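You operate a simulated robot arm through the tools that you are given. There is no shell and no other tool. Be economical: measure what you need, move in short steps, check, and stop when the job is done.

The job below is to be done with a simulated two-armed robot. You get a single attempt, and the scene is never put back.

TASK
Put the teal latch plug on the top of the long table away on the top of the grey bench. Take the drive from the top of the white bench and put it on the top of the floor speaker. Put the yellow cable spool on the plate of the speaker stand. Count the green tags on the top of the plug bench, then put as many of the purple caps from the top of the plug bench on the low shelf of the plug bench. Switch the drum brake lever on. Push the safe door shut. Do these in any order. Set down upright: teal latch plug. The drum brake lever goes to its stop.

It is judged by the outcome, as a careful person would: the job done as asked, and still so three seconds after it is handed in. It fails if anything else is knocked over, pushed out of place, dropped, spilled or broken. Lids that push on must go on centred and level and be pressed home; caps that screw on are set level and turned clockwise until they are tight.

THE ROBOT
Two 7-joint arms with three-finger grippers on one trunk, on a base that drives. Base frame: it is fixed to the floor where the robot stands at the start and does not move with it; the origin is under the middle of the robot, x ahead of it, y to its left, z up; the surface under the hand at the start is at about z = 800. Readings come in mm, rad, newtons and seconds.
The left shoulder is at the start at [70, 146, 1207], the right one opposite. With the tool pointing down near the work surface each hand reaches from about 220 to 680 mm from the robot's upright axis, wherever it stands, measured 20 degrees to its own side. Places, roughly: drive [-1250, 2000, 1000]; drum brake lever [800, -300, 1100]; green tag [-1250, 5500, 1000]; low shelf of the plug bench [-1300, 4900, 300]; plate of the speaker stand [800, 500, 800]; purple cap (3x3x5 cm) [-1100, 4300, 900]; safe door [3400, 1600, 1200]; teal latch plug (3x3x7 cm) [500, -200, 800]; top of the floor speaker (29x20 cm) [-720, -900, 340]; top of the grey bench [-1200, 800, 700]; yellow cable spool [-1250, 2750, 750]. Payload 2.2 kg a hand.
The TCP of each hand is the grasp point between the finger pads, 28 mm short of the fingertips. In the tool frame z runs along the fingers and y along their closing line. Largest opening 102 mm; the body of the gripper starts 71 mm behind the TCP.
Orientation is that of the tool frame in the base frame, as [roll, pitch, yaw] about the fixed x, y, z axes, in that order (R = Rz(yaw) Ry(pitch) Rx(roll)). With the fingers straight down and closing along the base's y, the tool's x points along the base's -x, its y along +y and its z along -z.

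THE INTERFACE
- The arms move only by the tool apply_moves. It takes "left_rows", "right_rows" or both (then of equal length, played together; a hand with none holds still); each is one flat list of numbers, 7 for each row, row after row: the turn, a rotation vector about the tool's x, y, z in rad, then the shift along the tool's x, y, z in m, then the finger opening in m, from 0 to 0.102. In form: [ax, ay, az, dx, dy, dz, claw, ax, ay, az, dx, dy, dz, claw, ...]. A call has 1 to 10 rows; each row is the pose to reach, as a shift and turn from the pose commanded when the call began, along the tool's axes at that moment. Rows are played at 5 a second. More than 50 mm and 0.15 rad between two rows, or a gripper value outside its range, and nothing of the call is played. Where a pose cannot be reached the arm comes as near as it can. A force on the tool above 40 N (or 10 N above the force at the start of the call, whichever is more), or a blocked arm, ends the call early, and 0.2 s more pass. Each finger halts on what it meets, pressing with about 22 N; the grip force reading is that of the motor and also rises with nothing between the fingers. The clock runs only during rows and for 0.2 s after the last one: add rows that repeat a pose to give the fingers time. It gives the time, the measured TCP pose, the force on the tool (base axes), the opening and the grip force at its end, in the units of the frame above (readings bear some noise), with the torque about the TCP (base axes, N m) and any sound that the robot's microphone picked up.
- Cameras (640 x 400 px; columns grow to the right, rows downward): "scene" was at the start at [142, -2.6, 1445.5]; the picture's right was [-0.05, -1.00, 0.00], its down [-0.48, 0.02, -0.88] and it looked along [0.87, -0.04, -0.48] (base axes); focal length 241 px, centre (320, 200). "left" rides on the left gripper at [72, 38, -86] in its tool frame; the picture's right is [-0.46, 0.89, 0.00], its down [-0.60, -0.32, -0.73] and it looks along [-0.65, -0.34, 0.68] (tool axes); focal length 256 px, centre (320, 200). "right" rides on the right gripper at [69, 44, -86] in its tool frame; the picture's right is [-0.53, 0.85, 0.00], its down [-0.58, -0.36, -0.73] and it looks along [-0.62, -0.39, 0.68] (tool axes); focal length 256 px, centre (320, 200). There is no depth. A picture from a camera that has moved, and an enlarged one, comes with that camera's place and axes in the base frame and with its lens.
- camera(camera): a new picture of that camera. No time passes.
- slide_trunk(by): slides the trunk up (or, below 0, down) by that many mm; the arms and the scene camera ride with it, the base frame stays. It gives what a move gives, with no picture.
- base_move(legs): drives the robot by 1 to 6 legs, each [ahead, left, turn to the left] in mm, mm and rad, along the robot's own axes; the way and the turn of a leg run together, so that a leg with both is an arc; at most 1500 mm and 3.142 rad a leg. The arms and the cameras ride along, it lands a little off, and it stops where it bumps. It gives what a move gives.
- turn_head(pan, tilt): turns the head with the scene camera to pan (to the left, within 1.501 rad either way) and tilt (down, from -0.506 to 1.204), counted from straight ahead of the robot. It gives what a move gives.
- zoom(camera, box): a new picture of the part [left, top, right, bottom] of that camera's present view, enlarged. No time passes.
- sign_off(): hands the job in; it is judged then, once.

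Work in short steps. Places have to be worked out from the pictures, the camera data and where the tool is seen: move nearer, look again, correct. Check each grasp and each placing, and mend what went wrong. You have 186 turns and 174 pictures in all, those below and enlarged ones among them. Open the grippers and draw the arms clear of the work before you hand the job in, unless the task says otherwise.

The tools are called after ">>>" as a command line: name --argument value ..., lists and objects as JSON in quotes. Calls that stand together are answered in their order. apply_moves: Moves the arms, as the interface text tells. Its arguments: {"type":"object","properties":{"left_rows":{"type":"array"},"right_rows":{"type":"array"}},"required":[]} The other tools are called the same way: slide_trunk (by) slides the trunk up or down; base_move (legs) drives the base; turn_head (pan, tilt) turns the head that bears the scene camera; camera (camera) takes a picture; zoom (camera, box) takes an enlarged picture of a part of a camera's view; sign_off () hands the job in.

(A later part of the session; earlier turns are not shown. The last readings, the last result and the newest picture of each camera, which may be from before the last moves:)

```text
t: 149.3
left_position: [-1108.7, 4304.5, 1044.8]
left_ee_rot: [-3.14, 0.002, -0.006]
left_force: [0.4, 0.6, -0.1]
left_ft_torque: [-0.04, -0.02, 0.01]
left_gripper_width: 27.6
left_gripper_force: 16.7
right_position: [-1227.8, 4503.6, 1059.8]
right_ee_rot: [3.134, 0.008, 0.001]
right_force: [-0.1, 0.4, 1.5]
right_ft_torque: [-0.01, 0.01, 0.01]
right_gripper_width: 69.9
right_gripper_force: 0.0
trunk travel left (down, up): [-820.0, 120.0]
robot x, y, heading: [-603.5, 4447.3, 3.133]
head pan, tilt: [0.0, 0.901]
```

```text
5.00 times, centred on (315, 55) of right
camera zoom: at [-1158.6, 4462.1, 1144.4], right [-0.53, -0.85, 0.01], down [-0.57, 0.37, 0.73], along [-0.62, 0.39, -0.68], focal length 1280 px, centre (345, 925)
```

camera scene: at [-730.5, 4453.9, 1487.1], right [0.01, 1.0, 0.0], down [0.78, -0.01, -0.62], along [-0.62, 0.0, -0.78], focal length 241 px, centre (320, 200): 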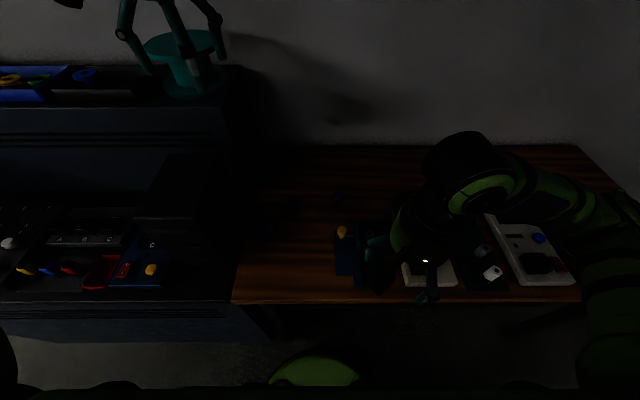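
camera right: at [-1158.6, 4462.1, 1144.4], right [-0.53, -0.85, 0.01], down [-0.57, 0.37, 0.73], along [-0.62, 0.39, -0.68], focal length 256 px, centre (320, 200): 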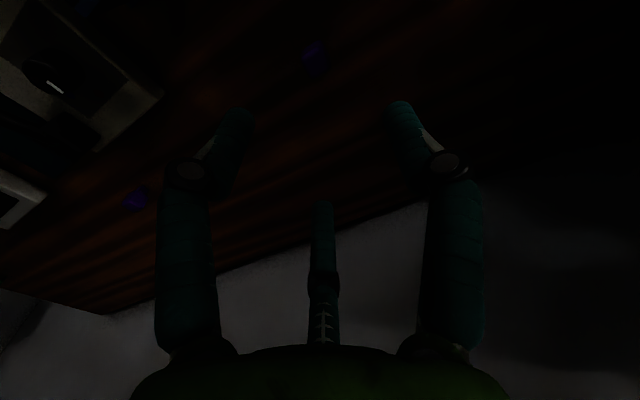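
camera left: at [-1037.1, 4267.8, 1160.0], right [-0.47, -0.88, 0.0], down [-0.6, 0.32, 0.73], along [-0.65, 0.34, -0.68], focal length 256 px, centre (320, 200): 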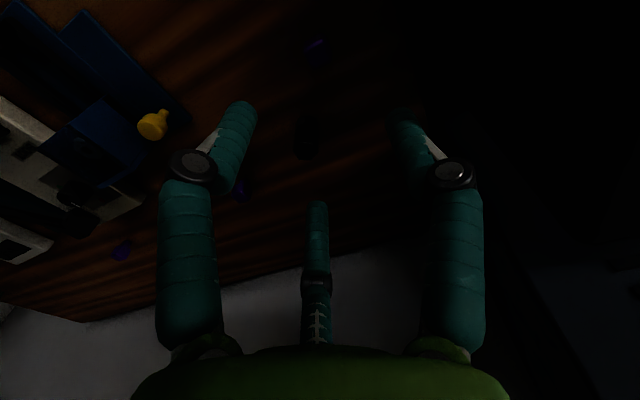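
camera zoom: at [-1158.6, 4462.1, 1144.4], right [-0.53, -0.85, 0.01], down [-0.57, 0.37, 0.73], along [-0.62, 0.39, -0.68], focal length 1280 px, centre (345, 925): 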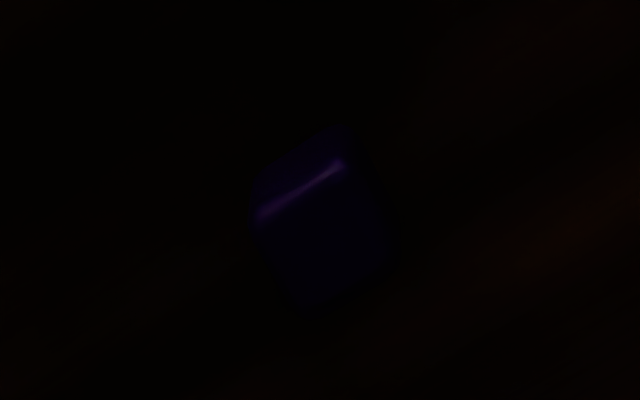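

Cap 2 is at [-1228,4508], axis-aligned. Descend, grasp, lift.

>>> apply_moves --right_rows '[0.007, 0, 0, 0, -0.0045, 0.045, 0.07, 0.007, 0, 0, 0, -0.0045, 0.09, 0.07, 0.007, 0, 0, 0, -0.0045, 0.135, 0.07, 0.007, 0, 0, 0, -0.0045, 0.167, 0.07, 0.007, 0, 0, 0, -0.0045, 0.167, 0.07, 0.007, 0, 0, 0, -0.0045, 0.167, 0.045, 0.007, 0, 0, 0, -0.0045, 0.167, 0.02, 0.007, 0, 0, 0, -0.0045, 0.167, 0.005, 0.007, 0, 0, 0, -0.0045, 0.167, 0.005]'

>>> apply_moves --right_rows '[0, 0, 0, 0, 0, -0.04, 0.005, 0, 0, 0, 0, 0, -0.085, 0.005, 0, 0, 0, 0, 0, -0.13, 0.005, 0, 0, 0, 0.02, 0, -0.17, 0.005]'

>>> zoom --camera "right" --box '[220, 60, 420, 260]'

```text
t: 151.3
left_position: [-1108.8, 4304.5, 1045.2]
left_ee_rot: [-3.141, 0.0, -0.006]
left_force: [0.6, -0.7, 0.0]
left_ft_torque: [-0.03, 0.01, -0.03]
left_gripper_width: 27.4
left_gripper_force: 16.8
right_position: [-1211.9, 4516.1, 896.6]
right_ee_rot: [-3.139, 0.005, 0.001]
right_force: [0.2, 0.6, 0.4]
right_ft_torque: [-0.02, 0.02, 0.02]
right_gripper_width: 5.1
right_gripper_force: 0.1
right hand out of reach, approached as far as the arm can: row 2, 3, 4, 5, 6, 7, 8, 9
trunk travel left (down, up): [-820.0, 120.0]
robot x, y, heading: [-603.8, 4452.8, 3.131]
head pan, tilt: [0.0, 0.901]
```

```text
t: 152.3
left_position: [-1107.4, 4303.9, 1045.8]
left_ee_rot: [3.141, 0.002, -0.003]
left_force: [-0.3, 1.1, 0.2]
left_ft_torque: [0.02, 0.03, -0.01]
left_gripper_width: 27.6
left_gripper_force: 16.7
right_position: [-1232.6, 4504.2, 1066.5]
right_ee_rot: [-3.139, 0.004, -0.001]
right_force: [0.8, 0.0, -0.6]
right_ft_torque: [0.03, 0.02, 0.0]
right_gripper_width: 4.8
right_gripper_force: 0.2
right hand out of reach, approached as far as the arm can: row 1, 2, 3, 4
trunk travel left (down, up): [-820.0, 120.0]
robot x, y, heading: [-606.4, 4452.9, 3.134]
head pan, tilt: [0.0, 0.901]
```

```text
2.00 times, centred on (320, 160) of right
camera zoom: at [-1163.3, 4460.7, 1152.0], right [-0.53, -0.84, 0.0], down [-0.57, 0.36, 0.73], along [-0.62, 0.39, -0.68], focal length 512 px, centre (320, 280)
```

zoom: 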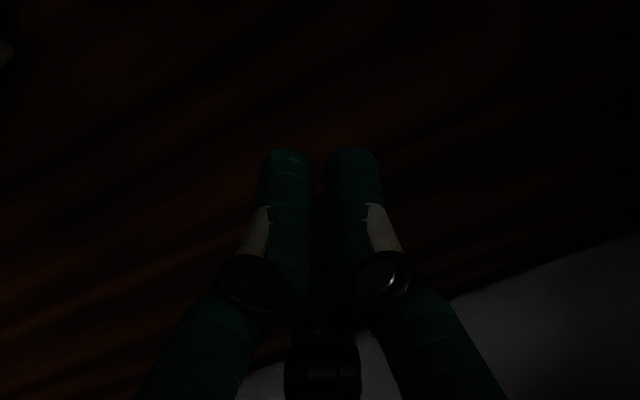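

The hand fell short (reach limit) and closed on nothing. Check the cap's state.

>>> zoom --camera "right" --box '[240, 10, 400, 130]'

>>> zoom --camera "scene" --box '[300, 160, 360, 220]'

```text
3.33 times, centred on (320, 70) of right
camera zoom: at [-1163.3, 4460.7, 1152.0], right [-0.53, -0.84, 0.0], down [-0.57, 0.36, 0.73], along [-0.62, 0.39, -0.68], focal length 853 px, centre (320, 633)
```

zoom: 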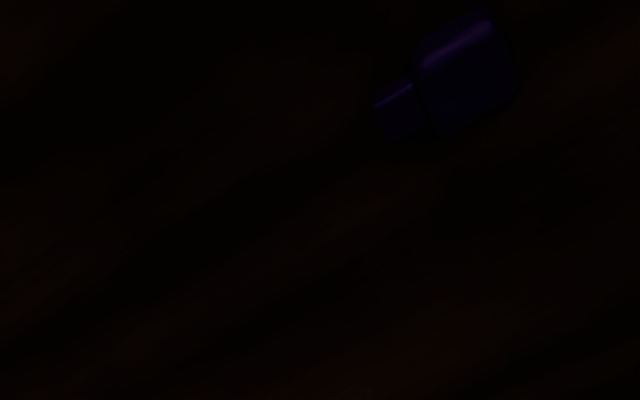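

```text
6.67 times, centred on (330, 190) of scene
camera zoom: at [-729.1, 4453.2, 1487.2], right [0.01, 1.0, 0.0], down [0.78, -0.01, -0.62], along [-0.62, 0.0, -0.78], focal length 1609 px, centre (253, 267)
```

zoom: 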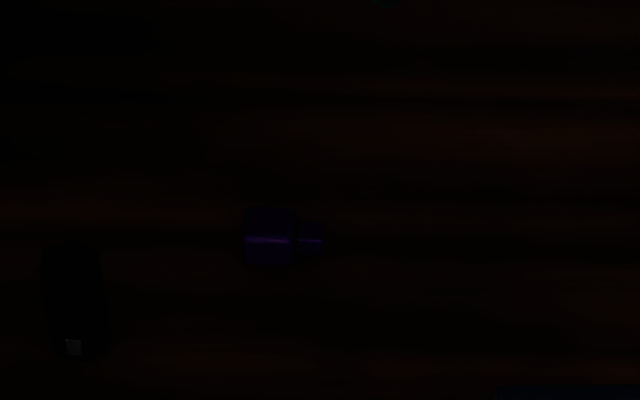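

Cap 2 got tipped and now lies along y with its body at ≈[-1240,4463]. It will be one of the two I move, so that's mendable. I'll tuck the left hand, then shift the base for better reach.

>>> apply_moves --left_rows '[0, 0, 0, 0.02, 0, -0.04, 0.005, 0, 0, 0, 0.06, 0, -0.07, 0.005, 0, 0, 0, 0.1, 0, -0.1, 0.005, 0, 0, 0, 0.14, 0, -0.1, 0.005, 0, 0, 0, 0.18, 0, -0.1, 0.005]' --right_rows '[0, 0, 0, 0.01, 0, -0.02, 0.03, 0, 0, 0, 0.04, 0, -0.03, 0.06, 0, 0, 0, 0.08, 0, -0.03, 0.09, 0, 0, 0, 0.08, 0, -0.03, 0.09, 0, 0, 0, 0.08, 0, -0.03, 0.09]'

>>> base_move --legs '[[0, 110, 0], [25, 0, 0]]'

```text
t: 153.5
left_position: [-926.4, 4301.7, 1144.8]
left_ee_rot: [-3.141, 0.001, -0.006]
left_force: [-0.2, -1.0, 0.0]
left_ft_torque: [0.0, 0.02, 0.01]
left_gripper_width: 27.6
left_gripper_force: 16.8
right_position: [-1225.2, 4484.6, 1100.0]
right_ee_rot: [-3.14, 0.005, 0.0]
right_force: [-0.3, -0.2, -0.5]
right_ft_torque: [0.03, 0.06, 0.01]
right_gripper_width: 90.2
right_gripper_force: 0.0
right hand out of reach, approached as far as the arm can: row 1, 2, 3, 4, 5
trunk travel left (down, up): [-820.0, 120.0]
robot x, y, heading: [-607.9, 4447.6, 3.139]
head pan, tilt: [0.0, 0.901]
```

```text
t: 155.1
left_position: [-948.3, 4198.1, 1146.6]
left_ee_rot: [3.14, 0.006, -0.007]
left_force: [1.7, -0.2, -0.9]
left_ft_torque: [-0.02, 0.09, 0.01]
left_gripper_width: 27.6
left_gripper_force: 16.9
right_position: [-1247.1, 4378.9, 1103.4]
right_ee_rot: [-3.141, 0.011, -0.002]
right_force: [0.8, 1.4, 0.8]
right_ft_torque: [-0.01, 0.08, -0.02]
right_gripper_width: 89.9
right_gripper_force: 0.0
trunk travel left (down, up): [-820.0, 120.0]
robot x, y, heading: [-626.8, 4344.8, 3.14]
head pan, tilt: [0.0, 0.901]
```

Move the right hand over the fallen cap for a look.

>>> apply_moves --right_rows '[0, 0, 0, 0.004, -0.03, 0.02, 0.09, 0, 0, 0, 0.006, -0.06, 0.04, 0.09, 0, 0, 0, 0.006, -0.092, 0.06, 0.09, 0, 0, 0, 0.006, -0.092, 0.1, 0.09, 0, 0, 0, 0.006, -0.092, 0.1, 0.09]'

>>> zoom --camera "right" --box '[240, 10, 420, 130]'

>>> zoom --camera "scene" --box '[330, 140, 430, 220]'

```text
t: 156.3
left_position: [-951.7, 4195.6, 1145.0]
left_ee_rot: [-3.141, 0.002, -0.006]
left_force: [0.7, -0.4, 0.9]
left_ft_torque: [0.02, -0.01, 0.02]
left_gripper_width: 27.9
left_gripper_force: 16.7
right_position: [-1268.2, 4468.2, 997.9]
right_ee_rot: [3.14, 0.006, -0.001]
right_force: [-0.3, -0.6, 0.0]
right_ft_torque: [0.0, 0.0, 0.01]
right_gripper_width: 89.8
right_gripper_force: 0.1
right hand out of reach, approached as far as the arm can: row 1, 2, 3, 4, 5
trunk travel left (down, up): [-820.0, 120.0]
robot x, y, heading: [-628.0, 4341.2, 3.134]
head pan, tilt: [0.0, 0.901]
```

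```text
3.33 times, centred on (330, 70) of right
camera zoom: at [-1199.2, 4424.3, 1082.9], right [-0.53, -0.85, 0.0], down [-0.57, 0.36, 0.73], along [-0.62, 0.39, -0.68], focal length 853 px, centre (287, 633)
```

zoom: 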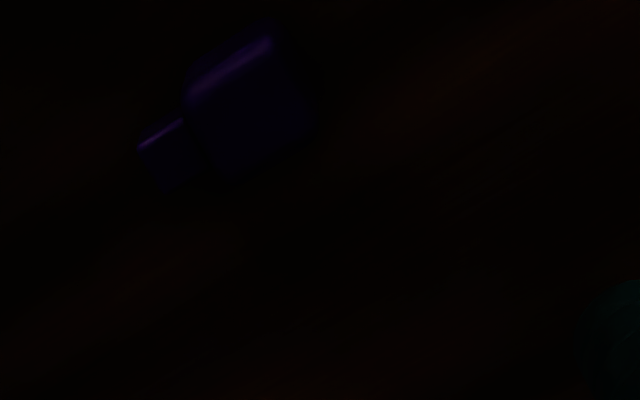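

```text
5.00 times, centred on (380, 180) of scene
camera zoom: at [-753.9, 4347.2, 1487.2], right [0.01, 1.0, 0.0], down [0.78, -0.01, -0.62], along [-0.62, 0.0, -0.78], focal length 1207 px, centre (20, 300)
```

zoom: 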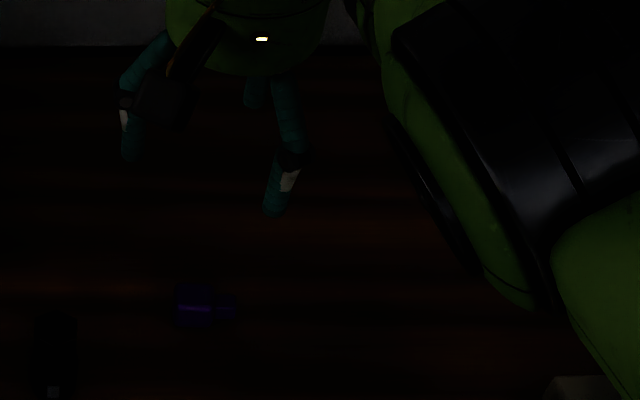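

Fallen cap's axis at x≈-1241, centred y≈4468. Correct the hand by +27 mm in x and lower partway.

>>> apply_moves --right_rows '[0, 0, 0, 0.027, 0, 0, 0.08, 0, 0, 0, 0.027, 0, 0.0, 0.08, 0, 0, 0, 0.027, 0, 0.03, 0.08]'

```text
t: 157.1
left_position: [-953.5, 4196.4, 1143.8]
left_ee_rot: [3.141, 0.001, -0.007]
left_force: [-0.1, 0.9, -0.6]
left_ft_torque: [-0.02, 0.02, -0.02]
left_gripper_width: 27.7
left_gripper_force: 16.9
right_position: [-1262.4, 4465.3, 961.8]
right_ee_rot: [3.141, 0.001, 0.001]
right_force: [-0.7, -0.1, -0.2]
right_ft_torque: [0.0, -0.01, 0.01]
right_gripper_width: 79.8
right_gripper_force: 0.1
right hand out of reach, approached as far as the arm can: row 1, 2, 3
trunk travel left (down, up): [-820.0, 120.0]
robot x, y, heading: [-632.5, 4343.3, 3.133]
head pan, tilt: [0.0, 0.901]
```

The arm seems stuck at a stretched configuration. Retreat it to re-seat, then approach again.

>>> apply_moves --right_rows '[0, 0, 0, 0.04, 0, -0.02, 0.08, 0, 0, 0, 0.08, 0, -0.04, 0.08, 0, 0, 0, 0.12, 0, -0.06, 0.08, 0, 0, 0, 0.16, 0, -0.06, 0.08, 0, 0, 0, 0.2, 0, -0.06, 0.08, 0, 0, 0, 0.2, 0, -0.06, 0.08]'

```text
t: 158.5
left_position: [-953.1, 4196.1, 1144.5]
left_ee_rot: [3.141, 0.0, -0.009]
left_force: [0.1, -0.2, 0.6]
left_ft_torque: [-0.04, 0.04, -0.03]
left_gripper_width: 27.5
left_gripper_force: 16.7
right_position: [-1257.2, 4414.5, 990.1]
right_ee_rot: [-3.14, 0.002, -0.001]
right_force: [0.3, -0.2, 0.5]
right_ft_torque: [-0.01, 0.0, -0.02]
right_gripper_width: 80.1
right_gripper_force: 0.1
right hand out of reach, approached as far as the arm can: row 1, 2, 3, 4, 5, 6
trunk travel left (down, up): [-820.0, 120.0]
robot x, y, heading: [-632.5, 4340.8, 3.135]
head pan, tilt: [0.0, 0.901]
```

Possibly a joint limit from the yaw change. Turn the yaw back while retreating.

>>> apply_moves --right_rows '[0, 0, 0.08, 0.0, 0, -0.02, 0.08, 0, 0, 0.16, 0.0, 0, -0.04, 0.08, 0, 0, 0.24, 0.02, 0, -0.06, 0.08, 0, 0, 0.32, 0.05, 0, -0.06, 0.08, 0, 0, 0.4, 0.09, 0, -0.06, 0.08, 0, 0, 0.4, 0.13, 0, -0.06, 0.08]'

>>> camera --camera "scene"

```text
t: 159.9
left_position: [-952.9, 4195.3, 1144.3]
left_ee_rot: [-3.14, 0.0, -0.006]
left_force: [-1.6, 0.8, -0.4]
left_ft_torque: [0.01, 0.0, -0.02]
left_gripper_width: 27.6
left_gripper_force: 16.4
right_position: [-1250.9, 4376.6, 1050.5]
right_ee_rot: [-3.139, 0.004, -0.402]
right_force: [0.1, -0.8, 0.6]
right_ft_torque: [0.0, 0.0, 0.02]
right_gripper_width: 79.8
right_gripper_force: 0.1
right hand out of reach, approached as far as the arm can: row 2, 3, 4, 5, 6
trunk travel left (down, up): [-820.0, 120.0]
robot x, y, heading: [-630.0, 4346.8, 3.134]
head pan, tilt: [0.0, 0.901]
```

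```text
75 pictures are left
camera scene: at [-754.7, 4346.6, 1487.1], right [0.01, 1.0, 0.0], down [0.78, -0.01, -0.62], along [-0.62, 0.01, -0.78], focal length 241 px, centre (320, 200)
```

scene: 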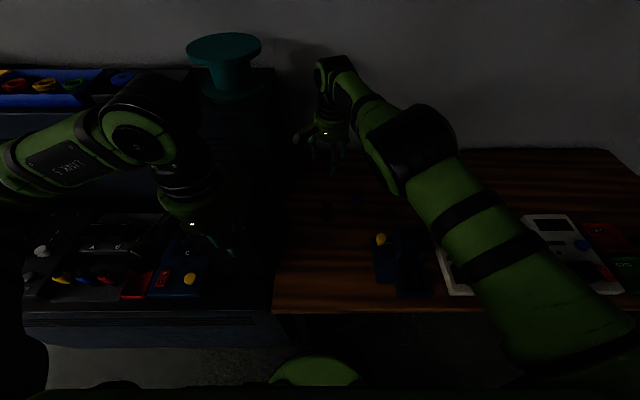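

The arm is fully straight (singular). Command a sustained pull straight back toward its shoulder to bend the elbow.

>>> apply_moves --right_rows '[0, 0, 0, 0.037, -0.0255, 0, 0.08, 0, 0, 0, 0.074, -0.051, 0, 0.08, 0, 0, 0, 0.111, -0.0765, 0, 0.08, 0, 0, 0, 0.148, -0.102, 0, 0.08, 0, 0, 0, 0.185, -0.1275, 0, 0.08, 0, 0, 0, 0.222, -0.153, 0, 0.08, 0, 0, 0, 0.222, -0.153, 0, 0.08, 0, 0, 0, 0.222, -0.153, 0, 0.08, 0, 0, 0, 0.222, -0.153, 0, 0.08, 0, 0, 0, 0.222, -0.153, 0, 0.08]'

```text
t: 162.1
left_position: [-953.9, 4195.8, 1146.0]
left_ee_rot: [-3.141, 0.0, -0.004]
left_force: [0.6, -0.2, -0.1]
left_ft_torque: [0.01, 0.04, 0.02]
left_gripper_width: 27.4
left_gripper_force: 17.2
right_position: [-1237.7, 4344.3, 1022.2]
right_ee_rot: [-3.139, 0.004, -0.4]
right_force: [-0.4, -1.4, 0.5]
right_ft_torque: [0.04, 0.02, 0.01]
right_gripper_width: 79.9
right_gripper_force: 0.0
right hand out of reach, approached as far as the arm can: row 1, 2, 3, 4, 5, 6, 7, 8, 9, 10
trunk travel left (down, up): [-820.0, 120.0]
robot x, y, heading: [-632.1, 4347.0, 3.135]
head pan, tilt: [0.0, 0.901]
```

Probably the elbow flipped just past straight against its limit. Stretch fully outward first, then pull back.

>>> apply_moves --right_rows '[0, 0, 0, -0.03, 0.02, -0.03, 0.08, 0, 0, 0, -0.06, 0.04, -0.06, 0.08, 0, 0, 0, -0.09, 0.04, -0.09, 0.08, 0, 0, 0, -0.12, 0.02, -0.12, 0.08, 0, 0, 0, -0.12, -0.02, -0.14, 0.08, 0, 0, 0, -0.1, -0.06, -0.15, 0.08, 0, 0, 0, -0.06, -0.08, -0.15, 0.08, 0, 0, 0, -0.02, -0.1, -0.15, 0.08, 0, 0, 0, 0.02, -0.12, -0.15, 0.08, 0, 0, 0, 0.06, -0.14, -0.15, 0.08]'

>>> apply_moves --right_rows '[0, 0, 0, 0.037, -0.0255, 0, 0.08, 0, 0, 0, 0.074, -0.051, 0, 0.08, 0, 0, 0, 0.111, -0.0765, 0, 0.08, 0, 0, 0, 0.148, -0.102, 0, 0.08, 0, 0, 0, 0.148, -0.102, 0, 0.08]'

```text
t: 164.3
left_position: [-953.4, 4196.4, 1143.6]
left_ee_rot: [-3.141, -0.002, -0.008]
left_force: [0.7, -0.6, 0.0]
left_ft_torque: [-0.02, 0.02, -0.01]
left_gripper_width: 27.7
left_gripper_force: 17.0
right_position: [-1260.8, 4447.8, 1175.1]
right_ee_rot: [-3.14, 0.005, -0.402]
right_force: [0.6, 0.1, -0.6]
right_ft_torque: [0.02, -0.01, 0.0]
right_gripper_width: 80.2
right_gripper_force: 0.1
right hand out of reach, approached as far as the arm can: row 1, 2, 3, 4, 5, 6, 8, 9, 10
trunk travel left (down, up): [-820.0, 120.0]
robot x, y, heading: [-630.8, 4344.4, 3.133]
head pan, tilt: [0.0, 0.901]
```

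```text
t: 165.5
left_position: [-953.9, 4195.7, 1144.6]
left_ee_rot: [-3.141, -0.001, -0.006]
left_force: [0.3, -0.2, -1.7]
left_ft_torque: [-0.01, 0.02, -0.01]
left_gripper_width: 27.6
left_gripper_force: 17.5
right_position: [-1261.1, 4447.1, 1175.8]
right_ee_rot: [-3.14, 0.006, -0.398]
right_force: [-0.2, 0.1, 0.2]
right_ft_torque: [-0.01, 0.02, 0.02]
right_gripper_width: 80.0
right_gripper_force: 0.0
right hand out of reach, approached as far as the arm can: row 1, 2, 3, 4, 5
trunk travel left (down, up): [-820.0, 120.0]
robot x, y, heading: [-634.2, 4344.3, 3.134]
head pan, tilt: [0.0, 0.901]
```

Try again: strong outward overstretch, then pull straight back along the same line.

>>> apply_moves --right_rows '[0, 0, 0, -0.0425, 0.0223, 0, 0.08, 0, 0, 0, -0.085, 0.0446, 0, 0.08, 0, 0, 0, -0.1275, 0.067, 0, 0.08, 0, 0, 0, -0.17, 0.089, 0, 0.08, 0, 0, 0, -0.2125, 0.1115, 0, 0.08, 0, 0, 0, -0.255, 0.134, 0, 0.08, 0, 0, 0, -0.2975, 0.156, 0, 0.08, 0, 0, 0, -0.34, 0.178, 0, 0.08]'

>>> apply_moves --right_rows '[0, 0, 0, 0.0425, -0.0223, 0, 0.08, 0, 0, 0, 0.085, -0.0446, 0, 0.08, 0, 0, 0, 0.1275, -0.067, 0, 0.08, 0, 0, 0, 0.17, -0.089, 0, 0.08, 0, 0, 0, 0.17, -0.089, 0, 0.08]'

```text
t: 167.3
left_position: [-952.0, 4195.2, 1144.6]
left_ee_rot: [3.141, 0.0, -0.006]
left_force: [-0.1, -0.2, -0.8]
left_ft_torque: [-0.01, -0.01, 0.01]
left_gripper_width: 27.5
left_gripper_force: 17.1
right_position: [-1267.9, 4465.7, 1161.9]
right_ee_rot: [3.141, 0.005, -0.401]
right_force: [-0.1, 1.6, 0.4]
right_ft_torque: [0.0, 0.0, 0.03]
right_gripper_width: 80.2
right_gripper_force: 0.0
right hand out of reach, approached as far as the arm can: row 1, 2, 3, 4, 5, 6, 7, 8
trunk travel left (down, up): [-820.0, 120.0]
robot x, y, heading: [-632.2, 4342.2, 3.133]
head pan, tilt: [0.0, 0.901]
```

```text
t: 168.5
left_position: [-953.1, 4196.1, 1144.3]
left_ee_rot: [-3.14, -0.001, -0.007]
left_force: [0.8, -0.2, -0.2]
left_ft_torque: [0.0, -0.01, 0.01]
left_gripper_width: 27.5
left_gripper_force: 17.2
right_position: [-1268.3, 4466.1, 1161.0]
right_ee_rot: [3.14, 0.007, -0.4]
right_force: [0.3, -0.3, 0.9]
right_ft_torque: [0.0, -0.03, -0.02]
right_gripper_width: 80.1
right_gripper_force: 0.0
right hand out of reach, approached as far as the arm can: row 1, 2, 3, 4, 5
trunk travel left (down, up): [-820.0, 120.0]
robot x, y, heading: [-629.3, 4349.8, 3.137]
head pan, tilt: [0.0, 0.901]
```

Try pulling back while pitching the hand forward, to free a possible wrist limit.

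>>> apply_moves --right_rows '[0, -0.14, 0, 0.03, -0.015, 0, 0.08, 0, -0.28, 0, 0.06, -0.03, 0, 0.08, 0, -0.42, 0, 0.09, -0.045, 0, 0.08, 0, -0.56, 0, 0.12, -0.06, 0, 0.08, 0, -0.7, 0, 0.15, -0.075, 0, 0.08, 0, -0.84, 0, 0.18, -0.09, 0, 0.08, 0, -0.84, 0, 0.2, -0.1, 0, 0.08]'

>>> camera --camera "scene"

```text
t: 169.8
left_position: [-951.0, 4195.6, 1144.6]
left_ee_rot: [3.141, 0.002, -0.006]
left_force: [0.4, 0.4, 0.1]
left_ft_torque: [-0.01, 0.03, -0.01]
left_gripper_width: 27.4
left_gripper_force: 16.9
right_position: [-1113.6, 4542.6, 1148.2]
right_ee_rot: [-2.975, 0.837, -0.374]
right_force: [0.8, -0.6, 0.2]
right_ft_torque: [0.03, 0.04, -0.03]
right_gripper_width: 80.1
right_gripper_force: 0.0
right hand out of reach, approached as far as the arm can: row 1, 2, 3, 4, 5, 6
trunk travel left (down, up): [-820.0, 120.0]
robot x, y, heading: [-631.6, 4345.3, 3.137]
head pan, tilt: [0.0, 0.901]
stopped in row 6 (right hand): the arm was blocked; the commanded pose is now the measured one
```

```text
74 pictures are left
camera scene: at [-752.1, 4347.7, 1487.4], right [0.01, 1.0, 0.0], down [0.78, -0.01, -0.62], along [-0.62, 0.0, -0.78], focal length 241 px, centre (320, 200)
```

scene: 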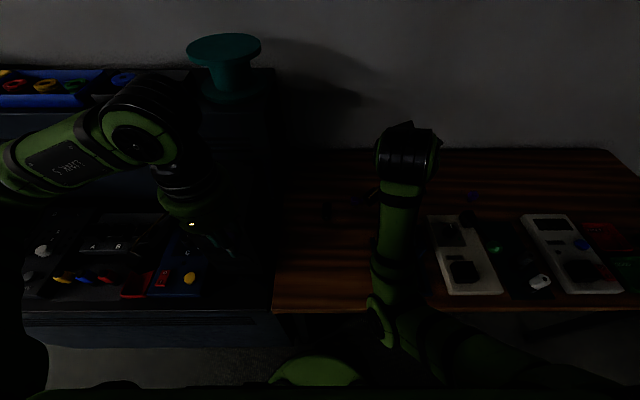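

It freed up, but the elbow swung low near the bench edge. Raise the trunk to lift it clear, then bring the hand back.

>>> slide_trunk --by 120

>>> apply_moves --right_rows '[0, 0, 0, 0.02, 0, -0.03, 0.08, 0, 0, 0, 0.04, -0.01, -0.07, 0.08, 0, 0, 0, 0.06, -0.02, -0.11, 0.08, 0, 0, 0, 0.08, -0.03, -0.15, 0.08]'

>>> camera --camera "scene"

```text
t: 171.3
left_position: [-953.6, 4195.6, 1263.8]
left_ee_rot: [-3.141, 0.001, -0.006]
left_force: [-0.1, 0.2, 0.5]
left_ft_torque: [-0.02, 0.02, -0.02]
left_gripper_width: 27.6
left_gripper_force: 16.5
right_position: [-1116.4, 4542.0, 1267.6]
right_ee_rot: [-2.972, 0.835, -0.372]
right_force: [0.6, -0.7, 0.0]
right_ft_torque: [0.02, -0.01, 0.0]
right_gripper_width: 80.0
right_gripper_force: 0.0
trunk travel left (down, up): [-940.0, 0.0]
robot x, y, heading: [-628.9, 4346.6, 3.138]
head pan, tilt: [0.0, 0.901]
```

```text
t: 171.9
left_position: [-951.7, 4194.8, 1266.5]
left_ee_rot: [3.141, 0.002, -0.007]
left_force: [1.0, -0.9, 0.6]
left_ft_torque: [0.01, 0.03, 0.0]
left_gripper_width: 27.6
left_gripper_force: 16.6
right_position: [-1071.2, 4560.5, 1334.0]
right_ee_rot: [-2.848, 1.048, -0.356]
right_force: [1.4, -0.3, -0.6]
right_ft_torque: [-0.01, -0.02, -0.01]
right_gripper_width: 79.8
right_gripper_force: 0.1
right hand out of reach, approached as far as the arm can: row 2, 3
trunk travel left (down, up): [-940.0, 0.0]
robot x, y, heading: [-636.5, 4346.1, 3.136]
head pan, tilt: [0.0, 0.901]
stopped in row 3 (right hand): the arm was blocked; the commanded pose is now the measured one
```

```text
73 pictures are left
camera scene: at [-753.2, 4346.3, 1607.3], right [0.01, 1.0, 0.0], down [0.78, -0.01, -0.62], along [-0.62, 0.01, -0.78], focal length 241 px, centre (320, 200)
```

scene: 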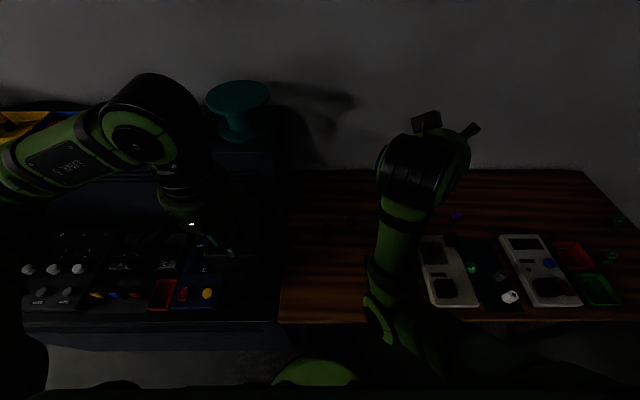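

Back the robot away from the bench so I can reconfigure the right arm freely.

>>> base_move --legs '[[-400, 0, 0]]'

>>> apply_moves --right_rows '[0, 0, 0, 0.0, -0.04, 0, 0.08, 0, 0, 0, 0.0, -0.08, -0.0, 0.08, 0, 0, 0, 0.0, -0.12, 0, 0.08, 0, 0, 0, 0.0, -0.16, 0, 0.08, 0, 0, 0, 0.0, -0.2, 0, 0.08, 0, 0, 0, 0.0, -0.2, 0, 0.08]'

>>> turn_head --pan -0.5 --tilt 0.9

>>> camera --camera "scene"

```text
t: 174.4
left_position: [-554.0, 4191.7, 1262.8]
left_ee_rot: [-3.141, -0.001, -0.007]
left_force: [0.9, 0.6, 0.2]
left_ft_torque: [0.03, 0.0, 0.0]
left_gripper_width: 27.6
left_gripper_force: 17.4
right_position: [-671.8, 4559.8, 1331.0]
right_ee_rot: [-2.847, 1.044, -0.35]
right_force: [0.1, -0.4, 0.7]
right_ft_torque: [0.03, -0.01, -0.02]
right_gripper_width: 79.9
right_gripper_force: 0.0
trunk travel left (down, up): [-940.0, 0.0]
robot x, y, heading: [-226.9, 4342.3, 3.131]
head pan, tilt: [0.0, 0.901]
```

```text
t: 175.8
left_position: [-550.6, 4190.6, 1264.0]
left_ee_rot: [3.141, 0.001, -0.006]
left_force: [-0.3, -1.1, 1.0]
left_ft_torque: [0.01, 0.02, 0.0]
left_gripper_width: 27.3
left_gripper_force: 17.0
right_position: [-638.1, 4743.2, 1409.8]
right_ee_rot: [-2.845, 1.045, -0.351]
right_force: [-0.2, -0.5, 0.1]
right_ft_torque: [0.0, 0.01, 0.01]
right_gripper_width: 80.0
right_gripper_force: 0.0
right hand out of reach, approached as far as the arm can: row 1, 2, 3, 4, 5, 6
trunk travel left (down, up): [-940.0, 0.0]
robot x, y, heading: [-224.3, 4342.0, 3.137]
head pan, tilt: [0.0, 0.901]
```

```text
t: 176.7
left_position: [-551.5, 4193.5, 1265.3]
left_ee_rot: [-3.141, 0.001, -0.006]
left_force: [0.0, 0.3, -0.8]
left_ft_torque: [0.0, 0.0, -0.01]
left_gripper_width: 27.4
left_gripper_force: 16.3
right_position: [-637.9, 4744.7, 1409.0]
right_ee_rot: [-2.845, 1.047, -0.352]
right_force: [-1.3, 1.0, -0.2]
right_ft_torque: [0.03, 0.0, 0.0]
right_gripper_width: 80.3
right_gripper_force: 0.0
trunk travel left (down, up): [-940.0, 0.0]
robot x, y, heading: [-230.2, 4344.1, 3.129]
head pan, tilt: [-0.499, 0.901]
```

```text
72 pictures are left
camera scene: at [-343.1, 4379.9, 1607.1], right [0.49, 0.87, 0.0], down [0.69, -0.38, -0.62], along [-0.54, 0.3, -0.78], focal length 241 px, centre (320, 200)
```

scene: 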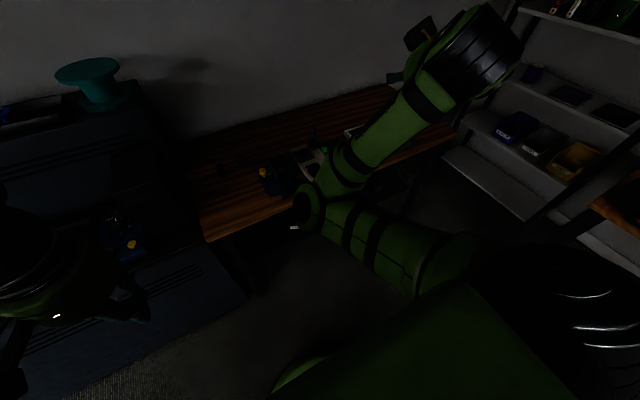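

The elbow is folded inward. Try rotating the hand back to pointing down near its normal start pose so the solver may return to the usual configuration.

>>> apply_moves --right_rows '[0, 0.13, 0, 0, 0.01, 0, 0.08, 0, 0.26, 0, 0, 0.02, 0.01, 0.08, 0, 0.39, 0, 0, 0.03, 0.02, 0.08, 0, 0.52, 0, 0, 0.05, 0.03, 0.08, 0, 0.65, 0, 0, 0.07, 0.04, 0.08, 0, 0.78, 0, 0, 0.09, 0.04, 0.08, 0, 0.91, 0, 0, 0.11, 0.04, 0.08, 0, 1.04, 0, 0, 0.13, 0.04, 0.08, 0, 1.04, 0, 0, 0.15, 0.04, 0.08]'

>>> camera --camera "scene"

```text
t: 178.7
left_position: [-551.4, 4192.7, 1264.5]
left_ee_rot: [-3.141, 0.001, -0.007]
left_force: [0.3, -0.6, -0.1]
left_ft_torque: [-0.01, 0.0, 0.01]
left_gripper_width: 27.5
left_gripper_force: 16.9
right_position: [-758.4, 4654.3, 1370.3]
right_ee_rot: [-2.995, 0.025, -0.606]
right_force: [-0.1, 0.4, -0.3]
right_ft_torque: [0.03, 0.02, 0.0]
right_gripper_width: 79.9
right_gripper_force: 0.1
right hand out of reach, approached as far as the arm can: row 7, 9
trunk travel left (down, up): [-940.0, 0.0]
robot x, y, heading: [-227.8, 4338.8, 3.134]
head pan, tilt: [-0.499, 0.901]
```

```text
71 pictures are left
camera scene: at [-343.8, 4379.5, 1607.0], right [0.49, 0.87, 0.0], down [0.69, -0.38, -0.62], along [-0.54, 0.3, -0.78], focal length 241 px, centre (320, 200)
```

scene: 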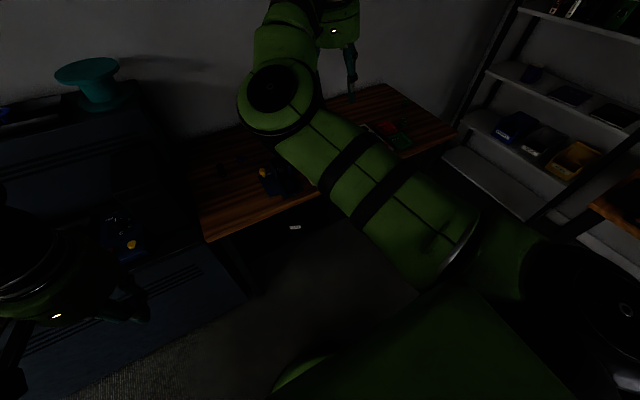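

>>> apply_moves --right_rows '[-0.05, 0, -0.1, 0.03, 0.01, 0.02, 0.08, -0.1, 0, -0.2, 0.06, 0.03, 0.04, 0.08, -0.14, 0, -0.3, 0.09, 0.05, 0.06, 0.08, -0.14, 0, -0.3, 0.12, 0.07, 0.08, 0.08, -0.14, 0, -0.3, 0.15, 0.09, 0.1, 0.08, -0.14, 0, -0.3, 0.18, 0.1, 0.12, 0.08, -0.14, 0, -0.3, 0.21, 0.11, 0.14, 0.08, -0.14, 0, -0.3, 0.21, 0.11, 0.14, 0.08]'

>>> camera --camera "scene"

```text
t: 180.5
left_position: [-550.6, 4192.3, 1265.0]
left_ee_rot: [3.141, 0.001, -0.006]
left_force: [-0.6, -0.9, -0.5]
left_ft_torque: [0.0, 0.01, 0.0]
left_gripper_width: 27.5
left_gripper_force: 17.1
right_position: [-793.6, 4537.1, 1152.8]
right_ee_rot: [-3.131, 0.003, -0.316]
right_force: [-0.2, 0.1, 1.2]
right_ft_torque: [0.03, 0.04, 0.0]
right_gripper_width: 79.8
right_gripper_force: 0.1
right hand out of reach, approached as far as the arm can: row 1, 2, 3, 4, 5, 6, 7, 8
trunk travel left (down, up): [-940.0, 0.0]
robot x, y, heading: [-227.5, 4336.6, 3.127]
head pan, tilt: [-0.499, 0.901]
```

```text
70 pictures are left
camera scene: at [-343.6, 4379.8, 1607.1], right [0.49, 0.87, 0.0], down [0.68, -0.38, -0.62], along [-0.54, 0.3, -0.78], focal length 241 px, centre (320, 200)
```

scene: 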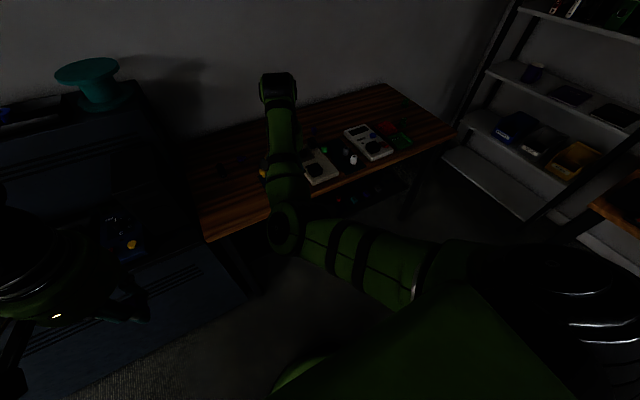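

The elbow is in a down/inward posture. I'll sweep the hand out to the robot's right and low, letting the yaw follow, so the elbow swings outward again.

>>> apply_moves --right_rows '[0, 0, 0.1, 0.0, -0.045, 0.01, 0.08, 0, 0, 0.2, 0.005, -0.09, 0.02, 0.08, 0, 0, 0.3, 0.015, -0.135, 0.03, 0.08, 0, 0, 0.4, 0.03, -0.18, 0.04, 0.08, 0, 0, 0.5, 0.05, -0.225, 0.05, 0.08, 0, 0, 0.6, 0.07, -0.268, 0.06, 0.08, 0, 0, 0.7, 0.095, -0.31, 0.07, 0.08, 0, 0, 0.8, 0.12, -0.35, 0.08, 0.08, 0, 0, 0.9, 0.145, -0.39, 0.09, 0.08, 0, 0, 1.0, 0.166, -0.43, 0.1, 0.08]'

>>> turn_head --pan -0.9 --tilt 0.9

>>> camera --camera "scene"

```text
refused: row 5 steps farther than a row can; nothing moved
```

```text
t: 181.4
left_position: [-551.4, 4192.8, 1263.7]
left_ee_rot: [3.141, 0.0, -0.008]
left_force: [-0.1, -0.4, -1.1]
left_ft_torque: [0.0, 0.03, -0.01]
left_gripper_width: 27.6
left_gripper_force: 17.2
right_position: [-793.6, 4534.7, 1150.9]
right_ee_rot: [-3.129, 0.001, -0.31]
right_force: [-0.2, 0.6, -0.4]
right_ft_torque: [-0.01, -0.03, 0.03]
right_gripper_width: 80.2
right_gripper_force: 0.1
trunk travel left (down, up): [-940.0, 0.0]
robot x, y, heading: [-228.7, 4345.2, 3.134]
head pan, tilt: [-0.901, 0.901]
```

```text
69 pictures are left
camera scene: at [-323.4, 4402.7, 1607.1], right [0.79, 0.61, 0.0], down [0.48, -0.62, -0.62], along [-0.38, 0.49, -0.78], focal length 241 px, centre (320, 200)
```

scene: 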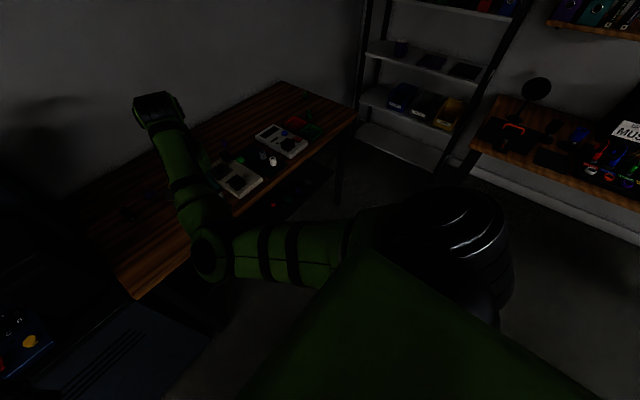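

Resend with smaller steps.

>>> apply_moves --right_rows '[0, 0, 0.1, 0.0, -0.042, 0.008, 0.08, 0, 0, 0.2, 0.005, -0.084, 0.016, 0.08, 0, 0, 0.3, 0.015, -0.126, 0.024, 0.08, 0, 0, 0.4, 0.03, -0.168, 0.032, 0.08, 0, 0, 0.5, 0.05, -0.21, 0.04, 0.08, 0, 0, 0.6, 0.07, -0.25, 0.048, 0.08, 0, 0, 0.7, 0.09, -0.29, 0.056, 0.08, 0, 0, 0.8, 0.11, -0.33, 0.064, 0.08, 0, 0, 0.9, 0.135, -0.37, 0.072, 0.08, 0, 0, 1.0, 0.16, -0.41, 0.08, 0.08]'

>>> camera --camera "scene"

```text
t: 183.6
left_position: [-549.4, 4193.3, 1265.3]
left_ee_rot: [3.141, 0.002, -0.007]
left_force: [0.3, -0.8, 0.3]
left_ft_torque: [-0.04, 0.06, 0.0]
left_gripper_width: 27.5
left_gripper_force: 16.9
right_position: [-515.0, 4877.9, 1079.1]
right_ee_rot: [-3.139, 0.008, -1.309]
right_force: [-0.1, 0.2, 0.8]
right_ft_torque: [-0.02, 0.01, 0.01]
right_gripper_width: 80.0
right_gripper_force: 0.1
trunk travel left (down, up): [-940.0, 0.0]
robot x, y, heading: [-228.6, 4336.0, 3.134]
head pan, tilt: [-0.901, 0.901]
```

```text
68 pictures are left
camera scene: at [-321.7, 4404.8, 1607.2], right [0.79, 0.61, 0.0], down [0.48, -0.62, -0.62], along [-0.38, 0.49, -0.78], focal length 241 px, centre (320, 200)
```

scene: 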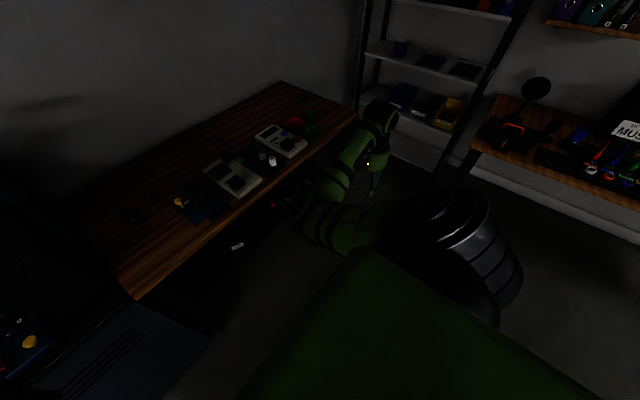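

The hand is out to the right. Now bring it in low near the body so the arm hangs, which should let the elbow come round.

>>> apply_moves --right_rows '[0, 0, -0.05, 0.03, -0.006, 0.03, 0.08, 0, 0, -0.1, 0.06, -0.012, 0.06, 0.08, 0, 0, -0.15, 0.09, -0.018, 0.09, 0.08, 0, 0, -0.2, 0.12, -0.024, 0.12, 0.08, 0, 0, -0.25, 0.15, -0.03, 0.15, 0.08, 0, 0, -0.3, 0.18, -0.036, 0.18, 0.08, 0, 0, -0.35, 0.21, -0.042, 0.21, 0.08, 0, 0, -0.4, 0.24, -0.048, 0.23, 0.08, 0, 0, -0.4, 0.27, -0.05, 0.23, 0.08, 0, 0, -0.4, 0.3, -0.056, 0.23, 0.08]'

>>> camera --camera "scene"

```text
t: 185.0
left_position: [-552.9, 4193.3, 1263.2]
left_ee_rot: [3.14, -0.001, -0.007]
left_force: [-0.7, 0.2, 0.0]
left_ft_torque: [0.02, -0.02, 0.01]
left_gripper_width: 27.3
left_gripper_force: 17.1
right_position: [-560.5, 4795.0, 998.8]
right_ee_rot: [2.971, 0.269, -1.094]
right_force: [-0.6, 0.2, -0.7]
right_ft_torque: [-0.02, -0.05, 0.02]
right_gripper_width: 80.5
right_gripper_force: 0.0
trunk travel left (down, up): [-940.0, 0.0]
robot x, y, heading: [-232.1, 4340.6, 3.131]
head pan, tilt: [-0.901, 0.901]
stopped in row 6 (right hand): the arm was blocked; the commanded pose is now the measured one
```

```text
67 pictures are left
camera scene: at [-325.6, 4402.8, 1607.0], right [0.79, 0.61, 0.0], down [0.48, -0.62, -0.62], along [-0.38, 0.49, -0.78], focal length 241 px, centre (320, 200)
```

scene: 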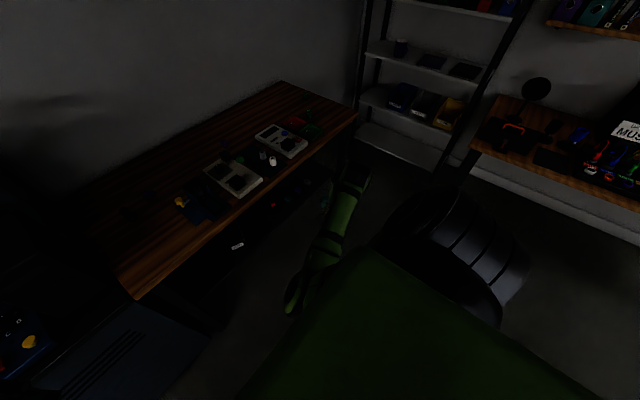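

The right arm stays elbow-down; I'll park it and use the left arm, which is fine. Lower the trunk in the open and line up with the free shelf zone.

>>> base_move --legs '[[0, -510, 0]]'

>>> slide_trunk --by -400

>>> slide_trunk --by -380

>>> turn_head --pan 0.0 --tilt 0.5

>>> camera --camera "scene"

```text
t: 188.0
left_position: [-545.9, 4708.4, 1265.1]
left_ee_rot: [-3.138, -0.001, -0.003]
left_force: [-0.7, 0.2, -0.7]
left_ft_torque: [0.03, 0.01, -0.01]
left_gripper_width: 27.4
left_gripper_force: 16.7
right_position: [-556.9, 5309.9, 997.6]
right_ee_rot: [2.97, 0.27, -1.09]
right_force: [1.0, -0.9, 0.3]
right_ft_torque: [0.03, -0.01, -0.04]
right_gripper_width: 79.9
right_gripper_force: 0.0
trunk travel left (down, up): [-940.0, 0.0]
robot x, y, heading: [-224.1, 4860.2, 3.142]
head pan, tilt: [-0.901, 0.901]
```

```text
t: 191.8
left_position: [-545.3, 4709.2, 864.5]
left_ee_rot: [-3.141, 0.0, -0.004]
left_force: [0.3, 0.7, -0.2]
left_ft_torque: [-0.02, 0.05, -0.01]
left_gripper_width: 27.7
left_gripper_force: 17.2
right_position: [-556.4, 5311.2, 598.6]
right_ee_rot: [2.968, 0.27, -1.092]
right_force: [0.7, 0.2, 0.8]
right_ft_torque: [-0.01, -0.02, -0.03]
right_gripper_width: 79.9
right_gripper_force: 0.1
trunk travel left (down, up): [-540.0, 400.0]
robot x, y, heading: [-224.7, 4861.5, 3.133]
head pan, tilt: [-0.901, 0.901]
```

```text
t: 195.5
left_position: [-545.9, 4709.0, 485.4]
left_ee_rot: [3.141, -0.001, -0.004]
left_force: [-0.1, 0.6, 0.1]
left_ft_torque: [0.0, -0.01, -0.02]
left_gripper_width: 27.6
left_gripper_force: 16.8
right_position: [-557.0, 5312.0, 218.4]
right_ee_rot: [2.97, 0.27, -1.092]
right_force: [0.3, -0.2, 0.5]
right_ft_torque: [0.04, -0.02, -0.02]
right_gripper_width: 80.0
right_gripper_force: 0.1
trunk travel left (down, up): [-160.0, 780.0]
robot x, y, heading: [-223.1, 4857.0, 3.134]
head pan, tilt: [-0.901, 0.901]
```

```text
t: 196.7
left_position: [-546.2, 4709.9, 484.3]
left_ee_rot: [3.141, -0.001, -0.005]
left_force: [0.2, -1.0, 0.6]
left_ft_torque: [-0.01, 0.0, -0.03]
left_gripper_width: 27.2
left_gripper_force: 17.5
right_position: [-556.3, 5311.9, 218.5]
right_ee_rot: [2.969, 0.269, -1.093]
right_force: [0.3, -0.2, 0.1]
right_ft_torque: [0.0, 0.03, -0.01]
right_gripper_width: 80.0
right_gripper_force: 0.0
trunk travel left (down, up): [-160.0, 780.0]
robot x, y, heading: [-225.4, 4859.6, 3.134]
head pan, tilt: [0.0, 0.499]
```

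```text
66 pictures are left
camera scene: at [-364.0, 4861.1, 860.9], right [0.01, 1.0, 0.0], down [0.48, 0.0, -0.88], along [-0.88, 0.01, -0.48], focal length 241 px, centre (320, 200)
```

scene: 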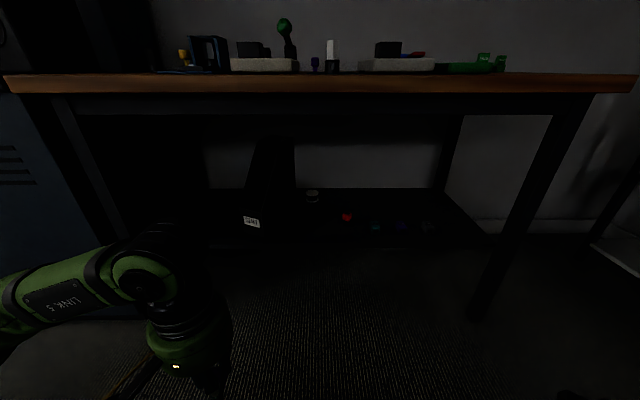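

Zoom to measure the shelf's front edge and height.

>>> zoom --camera "scene" --box '[210, 170, 450, 270]'

```text
2.67 times, centred on (330, 220) of scene
camera zoom: at [-364.0, 4861.1, 860.9], right [0.01, 1.0, 0.0], down [0.48, 0.0, -0.88], along [-0.88, 0.01, -0.48], focal length 644 px, centre (293, 147)
```

zoom: 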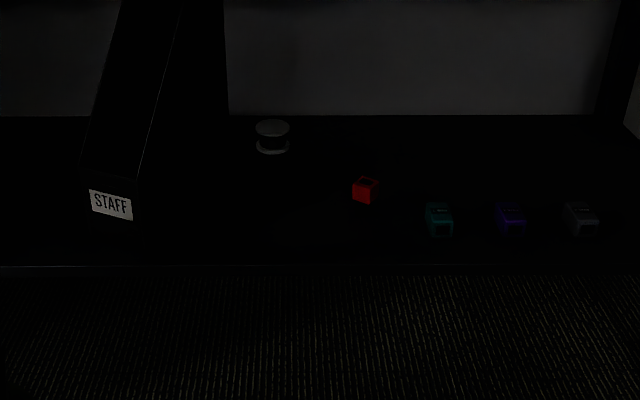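

Lower the left hand for clearance under the apron, then drive forward.

>>> apply_moves --left_rows '[0, 0, 0, 0, 0, 0.035, 0.005, 0, 0, 0, 0, 0, 0.07, 0.005, 0, 0, 0, 0, 0, 0.07, 0.005]'

>>> base_move --legs '[[395, 0, 0]]'

>>> camera --camera "scene"

>>> camera --camera "left"

```text
t: 197.5
left_position: [-546.7, 4708.6, 415.2]
left_ee_rot: [3.141, 0.002, -0.003]
left_force: [0.0, -0.8, -0.3]
left_ft_torque: [-0.02, 0.0, -0.03]
left_gripper_width: 27.7
left_gripper_force: 17.0
right_position: [-557.3, 5310.3, 219.0]
right_ee_rot: [2.97, 0.269, -1.09]
right_force: [0.0, -0.6, 0.4]
right_ft_torque: [-0.01, 0.02, 0.0]
right_gripper_width: 80.1
right_gripper_force: 0.0
trunk travel left (down, up): [-160.0, 780.0]
robot x, y, heading: [-224.7, 4859.1, 3.134]
head pan, tilt: [0.0, 0.499]
```

```text
t: 200.0
left_position: [-943.3, 4713.5, 414.1]
left_ee_rot: [-3.141, 0.001, -0.007]
left_force: [-0.6, 0.2, -0.2]
left_ft_torque: [0.01, 0.03, 0.03]
left_gripper_width: 27.5
left_gripper_force: 17.0
right_position: [-952.4, 5315.9, 217.0]
right_ee_rot: [2.97, 0.271, -1.096]
right_force: [0.2, -0.4, 0.5]
right_ft_torque: [-0.02, 0.0, 0.02]
right_gripper_width: 79.8
right_gripper_force: 0.0
trunk travel left (down, up): [-160.0, 780.0]
robot x, y, heading: [-618.7, 4862.2, 3.133]
head pan, tilt: [0.0, 0.499]
```

```text
64 pictures are left
camera scene: at [-760.7, 4864.5, 861.0], right [0.01, 1.0, 0.0], down [0.48, 0.0, -0.88], along [-0.88, 0.01, -0.48], focal length 241 px, centre (320, 200)
```

scene: 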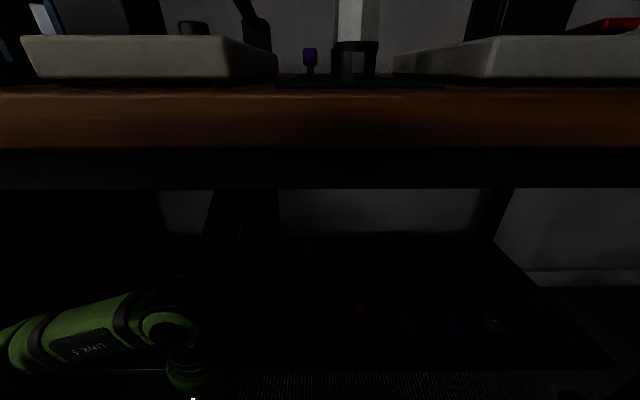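

```text
63 pictures are left
camera left: at [-870.8, 4674.6, 500.7], right [-0.47, -0.88, 0.0], down [-0.6, 0.32, 0.73], along [-0.64, 0.34, -0.68], focal length 256 px, centre (320, 200)
```

left: 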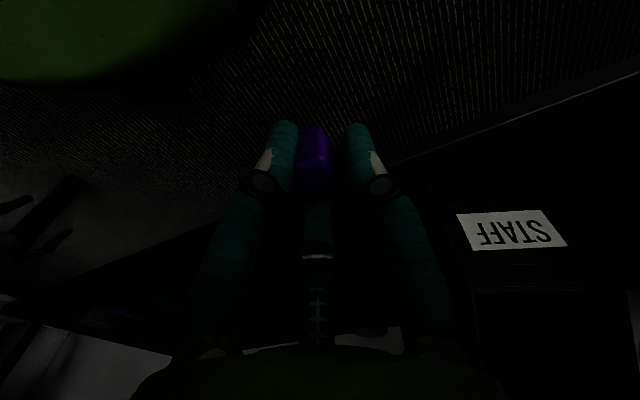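

Shelf front edge confirmed at x≈-1052. Extend to x≈-1115 and lower toward the shelf.

>>> apply_moves --left_rows '[0, 0, 0, -0.043, -0.004, 0, 0.005, 0, 0, 0, -0.086, -0.008, 0, 0.005, 0, 0, 0, -0.129, -0.012, 0, 0.005, 0, 0, 0, -0.172, -0.012, 0, 0.005, 0, 0, 0, -0.172, -0.012, 0.03, 0.005, 0, 0, 0, -0.172, -0.012, 0.055, 0.005, 0, 0, 0, -0.172, -0.012, 0.063, 0.005, 0, 0, 0, -0.172, -0.012, 0.068, 0.005, 0, 0, 0, -0.172, -0.012, 0.072, 0.005, 0, 0, 0, -0.172, -0.012, 0.076, 0.005]'

>>> camera --camera "left"

```text
t: 202.2
left_position: [-1113.7, 4728.6, 347.6]
left_ee_rot: [-3.136, 0.005, -0.01]
left_force: [9.3, -2.1, 17.4]
left_ft_torque: [-0.37, -0.25, 0.19]
left_gripper_width: 25.3
left_gripper_force: 45.1
right_position: [-951.8, 5314.9, 218.7]
right_ee_rot: [2.967, 0.272, -1.094]
right_force: [-0.6, -0.5, 0.0]
right_ft_torque: [0.0, 0.01, -0.04]
right_gripper_width: 80.1
right_gripper_force: 0.0
trunk travel left (down, up): [-160.0, 780.0]
robot x, y, heading: [-618.5, 4859.8, 3.134]
head pan, tilt: [0.0, 0.499]
stopped in row 10 (left hand): the force on the tool passed its limit at 44 N (the readings are from after the stop); the commanded pose is now the measured one
```

```text
62 pictures are left
camera left: at [-1041.1, 4689.6, 432.6], right [-0.47, -0.88, 0.0], down [-0.6, 0.32, 0.74], along [-0.65, 0.35, -0.68], focal length 256 px, centre (320, 200)
```

left: 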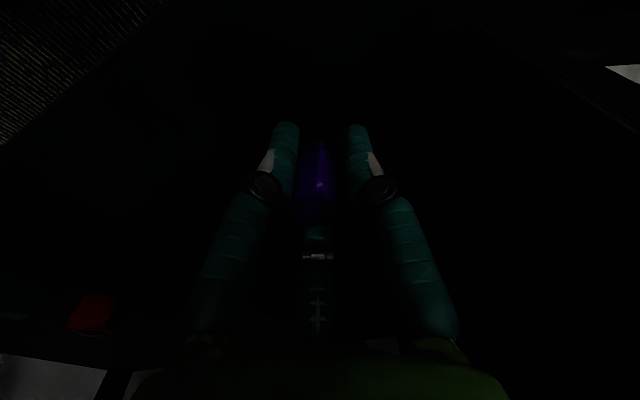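

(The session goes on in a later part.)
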